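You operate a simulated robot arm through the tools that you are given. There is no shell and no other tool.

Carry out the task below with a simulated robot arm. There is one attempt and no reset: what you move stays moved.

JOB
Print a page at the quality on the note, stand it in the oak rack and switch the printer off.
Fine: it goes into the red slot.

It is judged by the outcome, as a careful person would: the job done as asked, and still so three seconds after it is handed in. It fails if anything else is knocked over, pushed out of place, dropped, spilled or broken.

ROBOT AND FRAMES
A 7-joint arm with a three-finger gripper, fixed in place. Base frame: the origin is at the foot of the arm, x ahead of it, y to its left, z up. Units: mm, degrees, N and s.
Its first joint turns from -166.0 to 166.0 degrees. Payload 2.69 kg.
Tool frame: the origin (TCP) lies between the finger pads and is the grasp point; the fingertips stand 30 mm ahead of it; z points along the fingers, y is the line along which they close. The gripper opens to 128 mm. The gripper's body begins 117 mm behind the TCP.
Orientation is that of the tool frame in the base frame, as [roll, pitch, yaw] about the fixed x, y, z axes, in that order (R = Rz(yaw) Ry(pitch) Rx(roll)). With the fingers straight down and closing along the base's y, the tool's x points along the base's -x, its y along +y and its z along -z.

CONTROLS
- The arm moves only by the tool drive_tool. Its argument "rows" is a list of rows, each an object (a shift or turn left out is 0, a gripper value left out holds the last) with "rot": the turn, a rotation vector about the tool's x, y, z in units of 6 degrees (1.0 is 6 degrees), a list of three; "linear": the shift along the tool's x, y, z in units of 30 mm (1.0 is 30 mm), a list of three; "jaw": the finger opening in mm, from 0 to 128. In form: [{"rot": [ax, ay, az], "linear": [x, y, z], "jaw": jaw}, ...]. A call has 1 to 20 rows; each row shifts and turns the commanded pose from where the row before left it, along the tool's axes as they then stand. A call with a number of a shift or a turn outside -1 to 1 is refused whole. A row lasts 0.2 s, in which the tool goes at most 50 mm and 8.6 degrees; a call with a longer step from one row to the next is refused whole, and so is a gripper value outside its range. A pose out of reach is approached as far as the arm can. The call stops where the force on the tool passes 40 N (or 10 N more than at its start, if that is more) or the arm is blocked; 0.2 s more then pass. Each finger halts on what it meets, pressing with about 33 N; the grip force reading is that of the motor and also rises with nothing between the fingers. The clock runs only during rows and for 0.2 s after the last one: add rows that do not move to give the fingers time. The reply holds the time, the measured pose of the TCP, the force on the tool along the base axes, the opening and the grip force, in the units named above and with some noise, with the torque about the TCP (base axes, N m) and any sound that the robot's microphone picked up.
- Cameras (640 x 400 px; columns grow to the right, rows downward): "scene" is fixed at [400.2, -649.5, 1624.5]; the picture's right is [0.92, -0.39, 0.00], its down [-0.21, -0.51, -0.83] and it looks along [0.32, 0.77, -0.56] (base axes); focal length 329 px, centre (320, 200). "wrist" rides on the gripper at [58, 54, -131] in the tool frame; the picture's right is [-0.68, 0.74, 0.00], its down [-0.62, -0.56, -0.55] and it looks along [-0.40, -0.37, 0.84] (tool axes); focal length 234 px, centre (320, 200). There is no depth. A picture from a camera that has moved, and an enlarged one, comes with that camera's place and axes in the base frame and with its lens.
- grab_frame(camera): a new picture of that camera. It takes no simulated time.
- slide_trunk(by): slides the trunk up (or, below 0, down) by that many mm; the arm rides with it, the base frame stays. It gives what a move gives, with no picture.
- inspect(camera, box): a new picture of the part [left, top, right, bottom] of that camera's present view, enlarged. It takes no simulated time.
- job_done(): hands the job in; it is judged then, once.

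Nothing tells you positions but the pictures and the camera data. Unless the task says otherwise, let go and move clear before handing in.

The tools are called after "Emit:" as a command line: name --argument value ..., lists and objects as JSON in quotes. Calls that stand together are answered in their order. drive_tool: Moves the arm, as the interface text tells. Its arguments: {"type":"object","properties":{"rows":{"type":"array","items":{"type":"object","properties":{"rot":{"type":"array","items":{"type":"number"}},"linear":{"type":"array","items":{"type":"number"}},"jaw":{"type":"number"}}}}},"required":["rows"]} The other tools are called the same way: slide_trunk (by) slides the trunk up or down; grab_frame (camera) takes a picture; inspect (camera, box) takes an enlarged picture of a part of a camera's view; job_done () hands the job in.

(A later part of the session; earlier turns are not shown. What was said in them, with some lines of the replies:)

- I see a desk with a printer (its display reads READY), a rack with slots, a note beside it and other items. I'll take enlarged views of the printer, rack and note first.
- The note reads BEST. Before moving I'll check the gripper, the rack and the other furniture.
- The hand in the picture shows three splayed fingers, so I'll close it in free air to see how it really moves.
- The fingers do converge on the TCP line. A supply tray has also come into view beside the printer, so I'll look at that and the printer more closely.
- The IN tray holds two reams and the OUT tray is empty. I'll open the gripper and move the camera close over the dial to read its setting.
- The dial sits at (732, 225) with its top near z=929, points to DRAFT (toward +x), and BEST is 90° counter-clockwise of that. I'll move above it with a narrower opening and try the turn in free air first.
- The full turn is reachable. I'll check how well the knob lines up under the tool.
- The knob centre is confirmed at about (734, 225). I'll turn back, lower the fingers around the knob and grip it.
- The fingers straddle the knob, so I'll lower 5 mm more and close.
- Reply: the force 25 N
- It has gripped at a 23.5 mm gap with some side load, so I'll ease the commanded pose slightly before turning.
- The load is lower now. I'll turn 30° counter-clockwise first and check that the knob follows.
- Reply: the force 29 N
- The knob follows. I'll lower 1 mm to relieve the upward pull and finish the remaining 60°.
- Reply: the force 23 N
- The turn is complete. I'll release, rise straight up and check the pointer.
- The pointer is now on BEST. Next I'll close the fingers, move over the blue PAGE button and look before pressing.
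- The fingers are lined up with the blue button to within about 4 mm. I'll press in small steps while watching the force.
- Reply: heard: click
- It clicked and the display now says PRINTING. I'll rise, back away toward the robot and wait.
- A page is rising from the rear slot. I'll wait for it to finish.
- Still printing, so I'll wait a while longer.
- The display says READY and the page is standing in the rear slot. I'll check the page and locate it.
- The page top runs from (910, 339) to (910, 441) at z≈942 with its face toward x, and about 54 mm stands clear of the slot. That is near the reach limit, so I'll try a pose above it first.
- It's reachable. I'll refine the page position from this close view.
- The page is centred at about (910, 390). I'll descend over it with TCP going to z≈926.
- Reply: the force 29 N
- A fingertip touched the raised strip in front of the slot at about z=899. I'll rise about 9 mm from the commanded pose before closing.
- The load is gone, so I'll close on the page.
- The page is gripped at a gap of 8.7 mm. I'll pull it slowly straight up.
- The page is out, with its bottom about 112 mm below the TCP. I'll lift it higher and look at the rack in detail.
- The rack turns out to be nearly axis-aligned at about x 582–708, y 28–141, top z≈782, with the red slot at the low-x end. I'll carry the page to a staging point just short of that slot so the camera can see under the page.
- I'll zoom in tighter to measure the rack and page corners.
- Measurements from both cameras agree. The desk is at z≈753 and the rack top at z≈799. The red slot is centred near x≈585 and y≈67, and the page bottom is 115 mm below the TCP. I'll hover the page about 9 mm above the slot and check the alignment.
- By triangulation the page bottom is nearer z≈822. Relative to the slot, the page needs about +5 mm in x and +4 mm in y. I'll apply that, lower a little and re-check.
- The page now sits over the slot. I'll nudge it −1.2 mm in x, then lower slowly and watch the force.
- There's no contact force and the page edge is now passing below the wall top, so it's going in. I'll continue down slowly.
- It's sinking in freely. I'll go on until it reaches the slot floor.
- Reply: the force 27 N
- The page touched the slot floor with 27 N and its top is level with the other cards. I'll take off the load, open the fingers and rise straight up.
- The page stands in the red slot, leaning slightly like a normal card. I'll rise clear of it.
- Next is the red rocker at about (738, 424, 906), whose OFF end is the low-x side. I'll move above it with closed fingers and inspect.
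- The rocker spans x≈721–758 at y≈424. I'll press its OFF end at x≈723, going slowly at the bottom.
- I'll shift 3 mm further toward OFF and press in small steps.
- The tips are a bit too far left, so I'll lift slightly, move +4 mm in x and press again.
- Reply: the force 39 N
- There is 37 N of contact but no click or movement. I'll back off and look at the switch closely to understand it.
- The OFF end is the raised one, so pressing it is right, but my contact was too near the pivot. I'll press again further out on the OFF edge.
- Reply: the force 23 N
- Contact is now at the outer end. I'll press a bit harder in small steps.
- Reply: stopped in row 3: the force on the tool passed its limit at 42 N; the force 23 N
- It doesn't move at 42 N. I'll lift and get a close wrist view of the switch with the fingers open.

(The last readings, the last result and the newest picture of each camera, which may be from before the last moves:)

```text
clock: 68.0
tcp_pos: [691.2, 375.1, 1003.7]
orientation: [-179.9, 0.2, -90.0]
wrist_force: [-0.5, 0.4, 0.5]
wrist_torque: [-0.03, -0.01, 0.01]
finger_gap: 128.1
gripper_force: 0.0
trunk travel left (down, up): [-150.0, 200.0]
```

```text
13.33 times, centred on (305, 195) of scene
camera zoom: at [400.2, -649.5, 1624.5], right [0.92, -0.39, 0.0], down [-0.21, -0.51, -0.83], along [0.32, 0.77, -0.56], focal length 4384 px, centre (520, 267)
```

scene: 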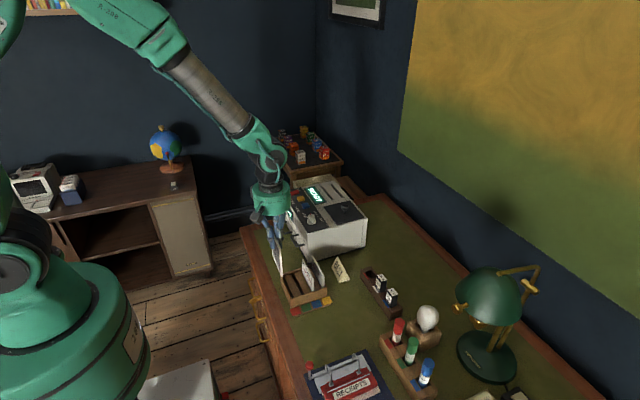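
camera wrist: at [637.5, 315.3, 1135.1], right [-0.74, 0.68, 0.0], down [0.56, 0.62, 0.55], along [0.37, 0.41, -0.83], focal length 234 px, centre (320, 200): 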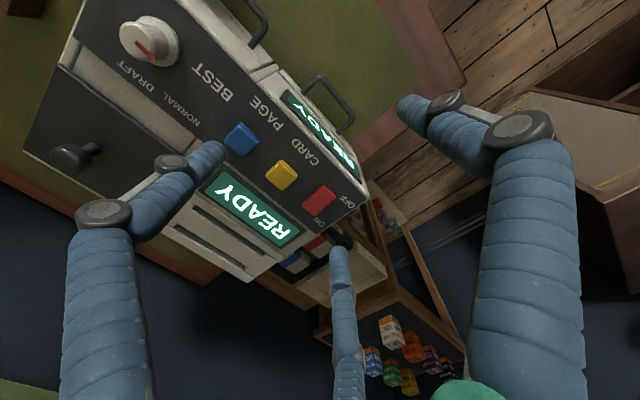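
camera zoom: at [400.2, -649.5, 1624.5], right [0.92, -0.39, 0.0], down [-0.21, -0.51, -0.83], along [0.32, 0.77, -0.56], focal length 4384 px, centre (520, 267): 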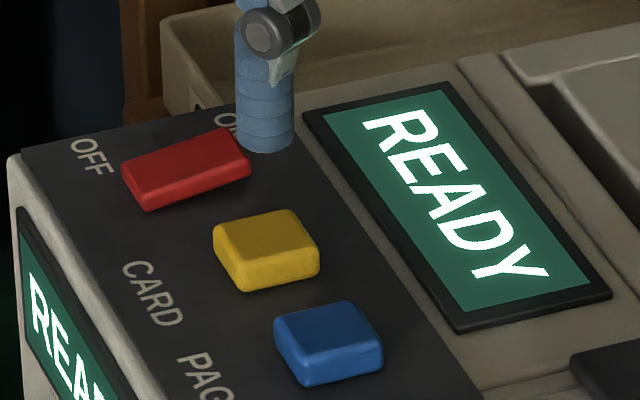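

Emit:
inspect --camera "wrist" --box '[290, 170, 360, 230]'

```text
6.67 times, centred on (325, 200) of wrist
camera zoom: at [637.5, 315.3, 1135.1], right [-0.74, 0.68, 0.0], down [0.56, 0.62, 0.55], along [0.37, 0.41, -0.83], focal length 1561 px, centre (287, 200)
```

zoom: 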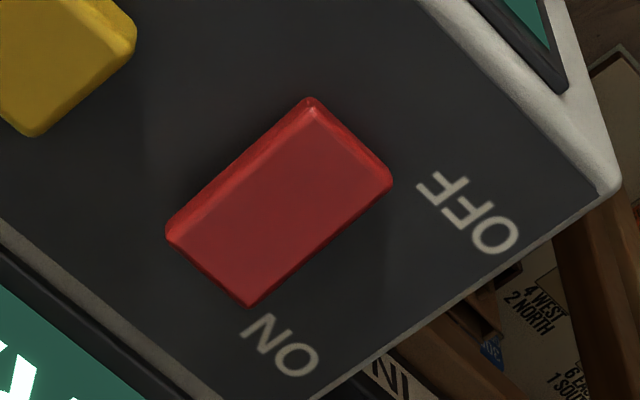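

I need a finer look at the rocker's tilt.

Emit:
inspect --camera "scene" --box '[296, 186, 312, 198]'

Emit:
inspect --camera "wrist" --box '[300, 180, 340, 220]'

```text
16.00 times, centred on (304, 192) of scene
camera zoom: at [400.2, -649.5, 1624.5], right [0.92, -0.39, 0.0], down [-0.21, -0.51, -0.83], along [0.32, 0.77, -0.56], focal length 5261 px, centre (576, 328)
```

zoom: 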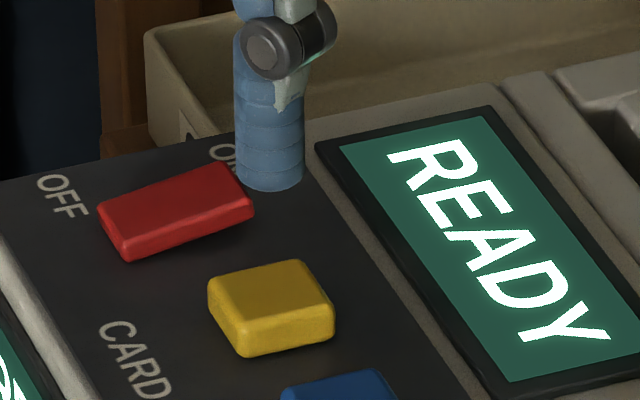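

```text
10.00 times, centred on (320, 200) of wrist
camera zoom: at [637.5, 315.3, 1135.1], right [-0.74, 0.68, 0.0], down [0.56, 0.62, 0.55], along [0.37, 0.41, -0.83], focal length 2342 px, centre (320, 200)
```

zoom: 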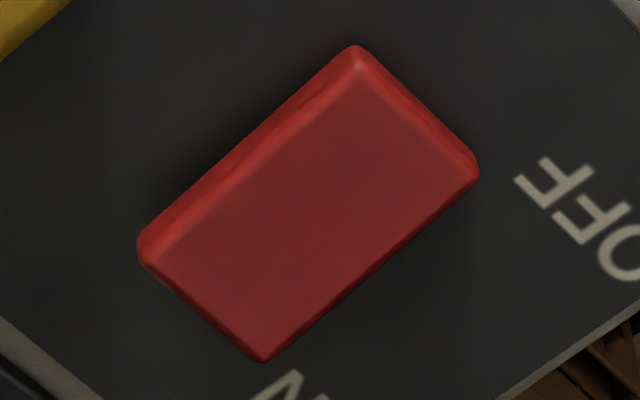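

Comparing edge slopes, the rocker's OFF end is already down and the ON end is raised, so only the raised end can move. I'll position the closed fingers over that raised end at x≈754.

Emit:
drive_tool --rows '[{"linear": [0, 0, -0.5], "jaw": 0}, {"linear": [-0.527, -0.717, 0]}, {"linear": [-0.527, -0.717, 0]}, {"linear": [-0.527, -0.717, 0]}, {}, {"linear": [0, 0, 0.8]}, {"linear": [0, 0, 0.8]}, {"linear": [0, 0, 0.6]}, {}, {}]'

Emit:
inspect --camera "scene" --box '[285, 170, 325, 210]'

Emit:
inspect --camera "wrist" --box '[260, 90, 380, 180]'

```text
clock: 70.2
tcp_pos: [755.2, 423.2, 953.7]
orientation: [-179.7, 0.1, -90.0]
wrist_force: [-0.3, 0.3, -0.1]
wrist_torque: [-0.03, 0.01, -0.01]
finger_gap: 2.2
gripper_force: 31.3
trunk travel left (down, up): [-150.0, 200.0]
```

```text
10.00 times, centred on (305, 190) of scene
camera zoom: at [400.2, -649.5, 1624.5], right [0.92, -0.39, 0.0], down [-0.21, -0.51, -0.83], along [0.32, 0.77, -0.56], focal length 3288 px, centre (470, 300)
```

zoom: 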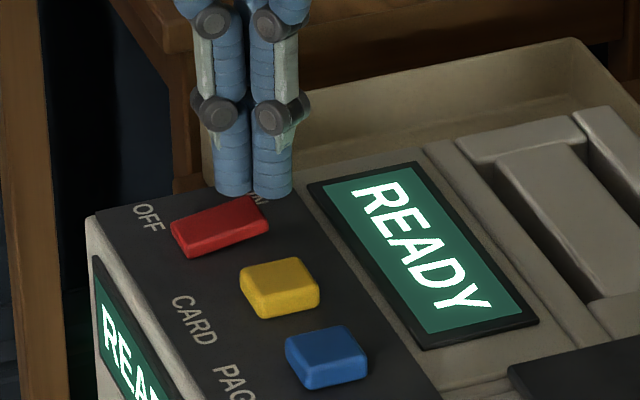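

```text
4.44 times, centred on (320, 135) of wrist
camera zoom: at [701.6, 363.9, 1085.2], right [-0.74, 0.68, 0.0], down [0.56, 0.62, 0.55], along [0.37, 0.41, -0.83], focal length 1041 px, centre (320, 489)
```

zoom: 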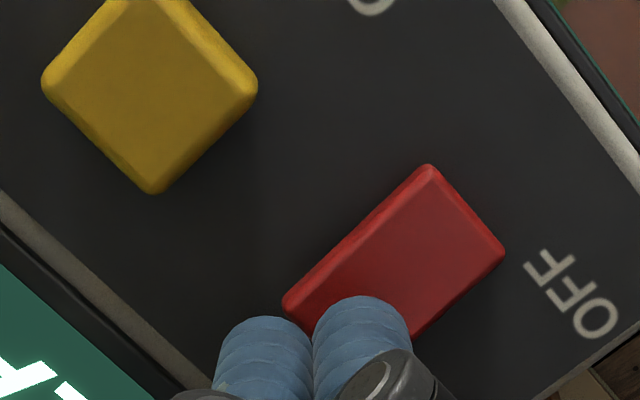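

The view confirms the raised end is under the fingers. I'll press it in small steps.

Emit:
drive_tool --rows '[{"linear": [0, 0, 0.2]}, {"linear": [0, 0, 0.15]}, {"linear": [0, 0, 0.1]}, {"linear": [0, 0, 0.1]}, {}]'

Emit:
inspect --camera "scene" --box '[285, 170, 325, 210]'

```text
clock: 71.4
tcp_pos: [754.0, 422.8, 939.7]
orientation: [-179.6, 0.1, -90.0]
wrist_force: [-1.3, -3.3, 15.2]
wrist_torque: [-0.13, 0.22, 0.08]
finger_gap: 6.0
gripper_force: 31.4
trunk travel left (down, up): [-150.0, 200.0]
```

```text
10.00 times, centred on (305, 190) of scene
camera zoom: at [400.2, -649.5, 1624.5], right [0.92, -0.39, 0.0], down [-0.21, -0.51, -0.83], along [0.32, 0.77, -0.56], focal length 3288 px, centre (470, 300)
```

zoom: 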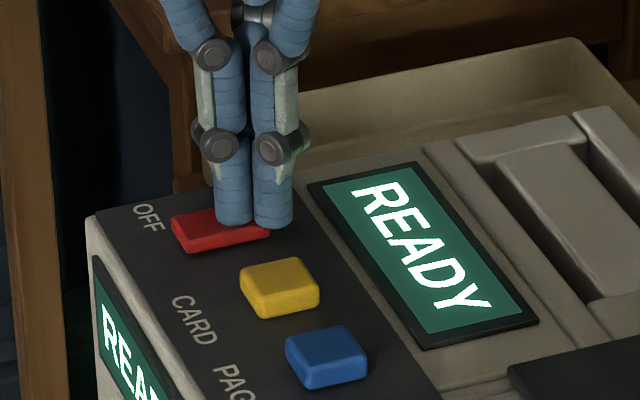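

The rocker is tipping. I'll press a few more millimetres.

Emit:
drive_tool --rows '[{"linear": [0, 0, 0.07]}, {"linear": [0, 0, 0.07]}, {"linear": [0, 0, 0.07]}, {}]'

Emit:
inspect --camera "scene" --box '[285, 170, 325, 210]'

```text
clock: 72.0
tcp_pos: [758.6, 424.9, 939.6]
orientation: [-179.3, 0.4, -90.0]
wrist_force: [1.5, 2.3, 8.0]
wrist_torque: [0.06, 0.01, -0.01]
finger_gap: 2.2
gripper_force: 31.7
trunk travel left (down, up): [-150.0, 200.0]
stopped in row 2: the force on the tool passed its limit at 44 N (the readings are from after the stop); the commanded pose is now the measured one
```

```text
10.00 times, centred on (305, 190) of scene
camera zoom: at [400.2, -649.5, 1624.5], right [0.92, -0.39, 0.0], down [-0.21, -0.51, -0.83], along [0.32, 0.77, -0.56], focal length 3288 px, centre (470, 300)
```

zoom: 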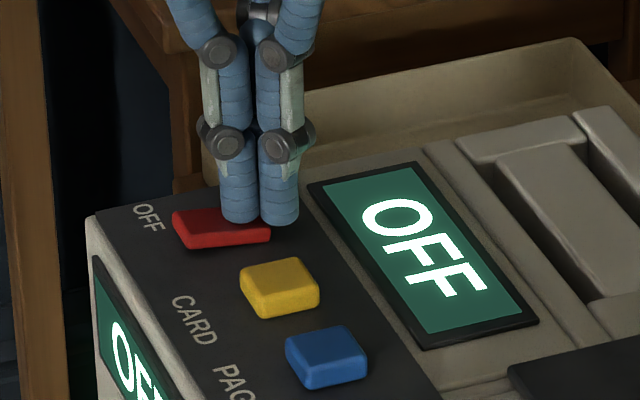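

The display reads OFF and the rocker has flipped. I'll rise clear and check the whole scene.

Emit:
drive_tool --rows '[{"linear": [0, 0, -0.5]}, {"linear": [0, 0, -1]}, {"linear": [0, 0, -1]}, {"linear": [0, 0.9, -1]}, {"linear": [0, 0.9, -1]}, {"linear": [0, 0.9, 0]}, {"linear": [0, 0.9, 0]}, {"linear": [0, 0.9, 0]}, {}, {}]'

Emit:
grab_frame --camera "scene"

Emit:
inspect --camera "scene" --box '[270, 165, 380, 235]'

Emit:
inspect --camera "scene" --box '[270, 240, 350, 315]'

Emit:
grab_frame --camera "wrist"

```text
clock: 74.2
tcp_pos: [620.4, 423.9, 1070.6]
orientation: [-179.6, 0.2, -90.0]
wrist_force: [0.1, 0.6, 0.2]
wrist_torque: [-0.02, 0.04, 0.04]
finger_gap: 2.0
gripper_force: 31.2
trunk travel left (down, up): [-150.0, 200.0]
```

```text
taken
```

scene: 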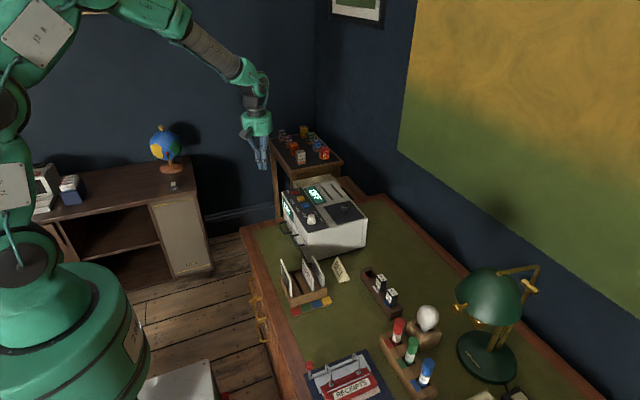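

```text
5.71 times, centred on (325, 200) of scene
camera zoom: at [400.2, -649.5, 1624.5], right [0.92, -0.39, 0.0], down [-0.21, -0.51, -0.83], along [0.32, 0.77, -0.56], focal length 1879 px, centre (291, 200)
```

zoom: 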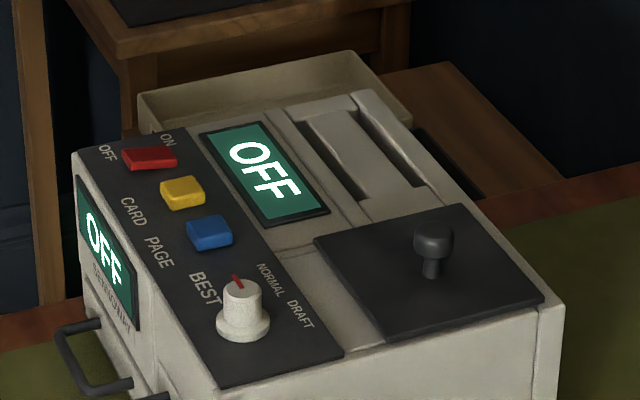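

```text
5.33 times, centred on (310, 278) of scene
camera zoom: at [400.2, -649.5, 1624.5], right [0.92, -0.39, 0.0], down [-0.21, -0.51, -0.83], along [0.32, 0.77, -0.56], focal length 1754 px, centre (373, -213)
```

zoom: 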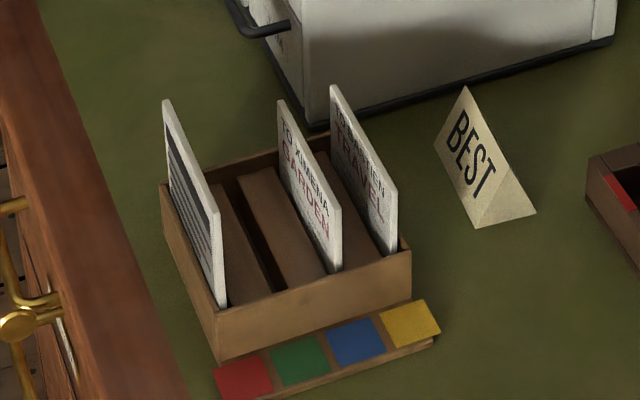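

```text
taken
camera wrist: at [565.7, 364.3, 1202.0], right [-0.74, 0.68, 0.0], down [0.56, 0.61, 0.56], along [0.38, 0.41, -0.83], focal length 234 px, centre (320, 200)
```

wrist: 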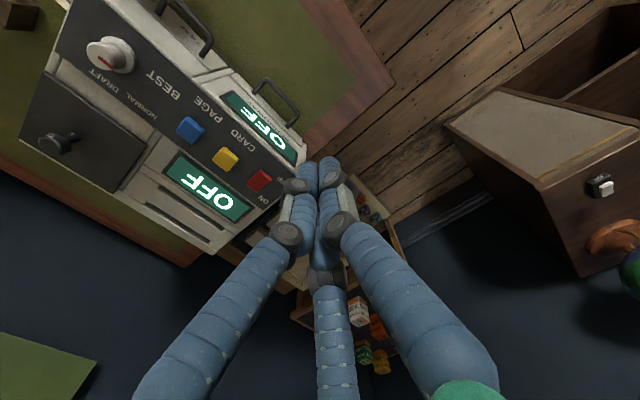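

The page stands in the red slot, the dial is on BEST, both displays read OFF, nothing else has moved, and the arm is clear. I'm handing in the job.

Emit:
job_done

```text
The job is handed in.
```

The job is done and handed in. I printed one page at BEST, as the note says, stood it in the rack's red slot, and switched the printer off.

- **Print:** The dial was on DRAFT, so I turned it to BEST before pressing PAGE. I took the page out once the display returned to READY.
- **Rack:** The page reached the bottom of the red slot and leans slightly. Its top is about level with the cards already there.
- **Switch:** I first pressed the end of the red switch marked OFF, with up to about 42 N, but that end was already down. Pressing the raised end, marked ON, turned the printer off, and both displays now read OFF.

In the last pictures everything else looked in place, and the arm was clear before I handed in.
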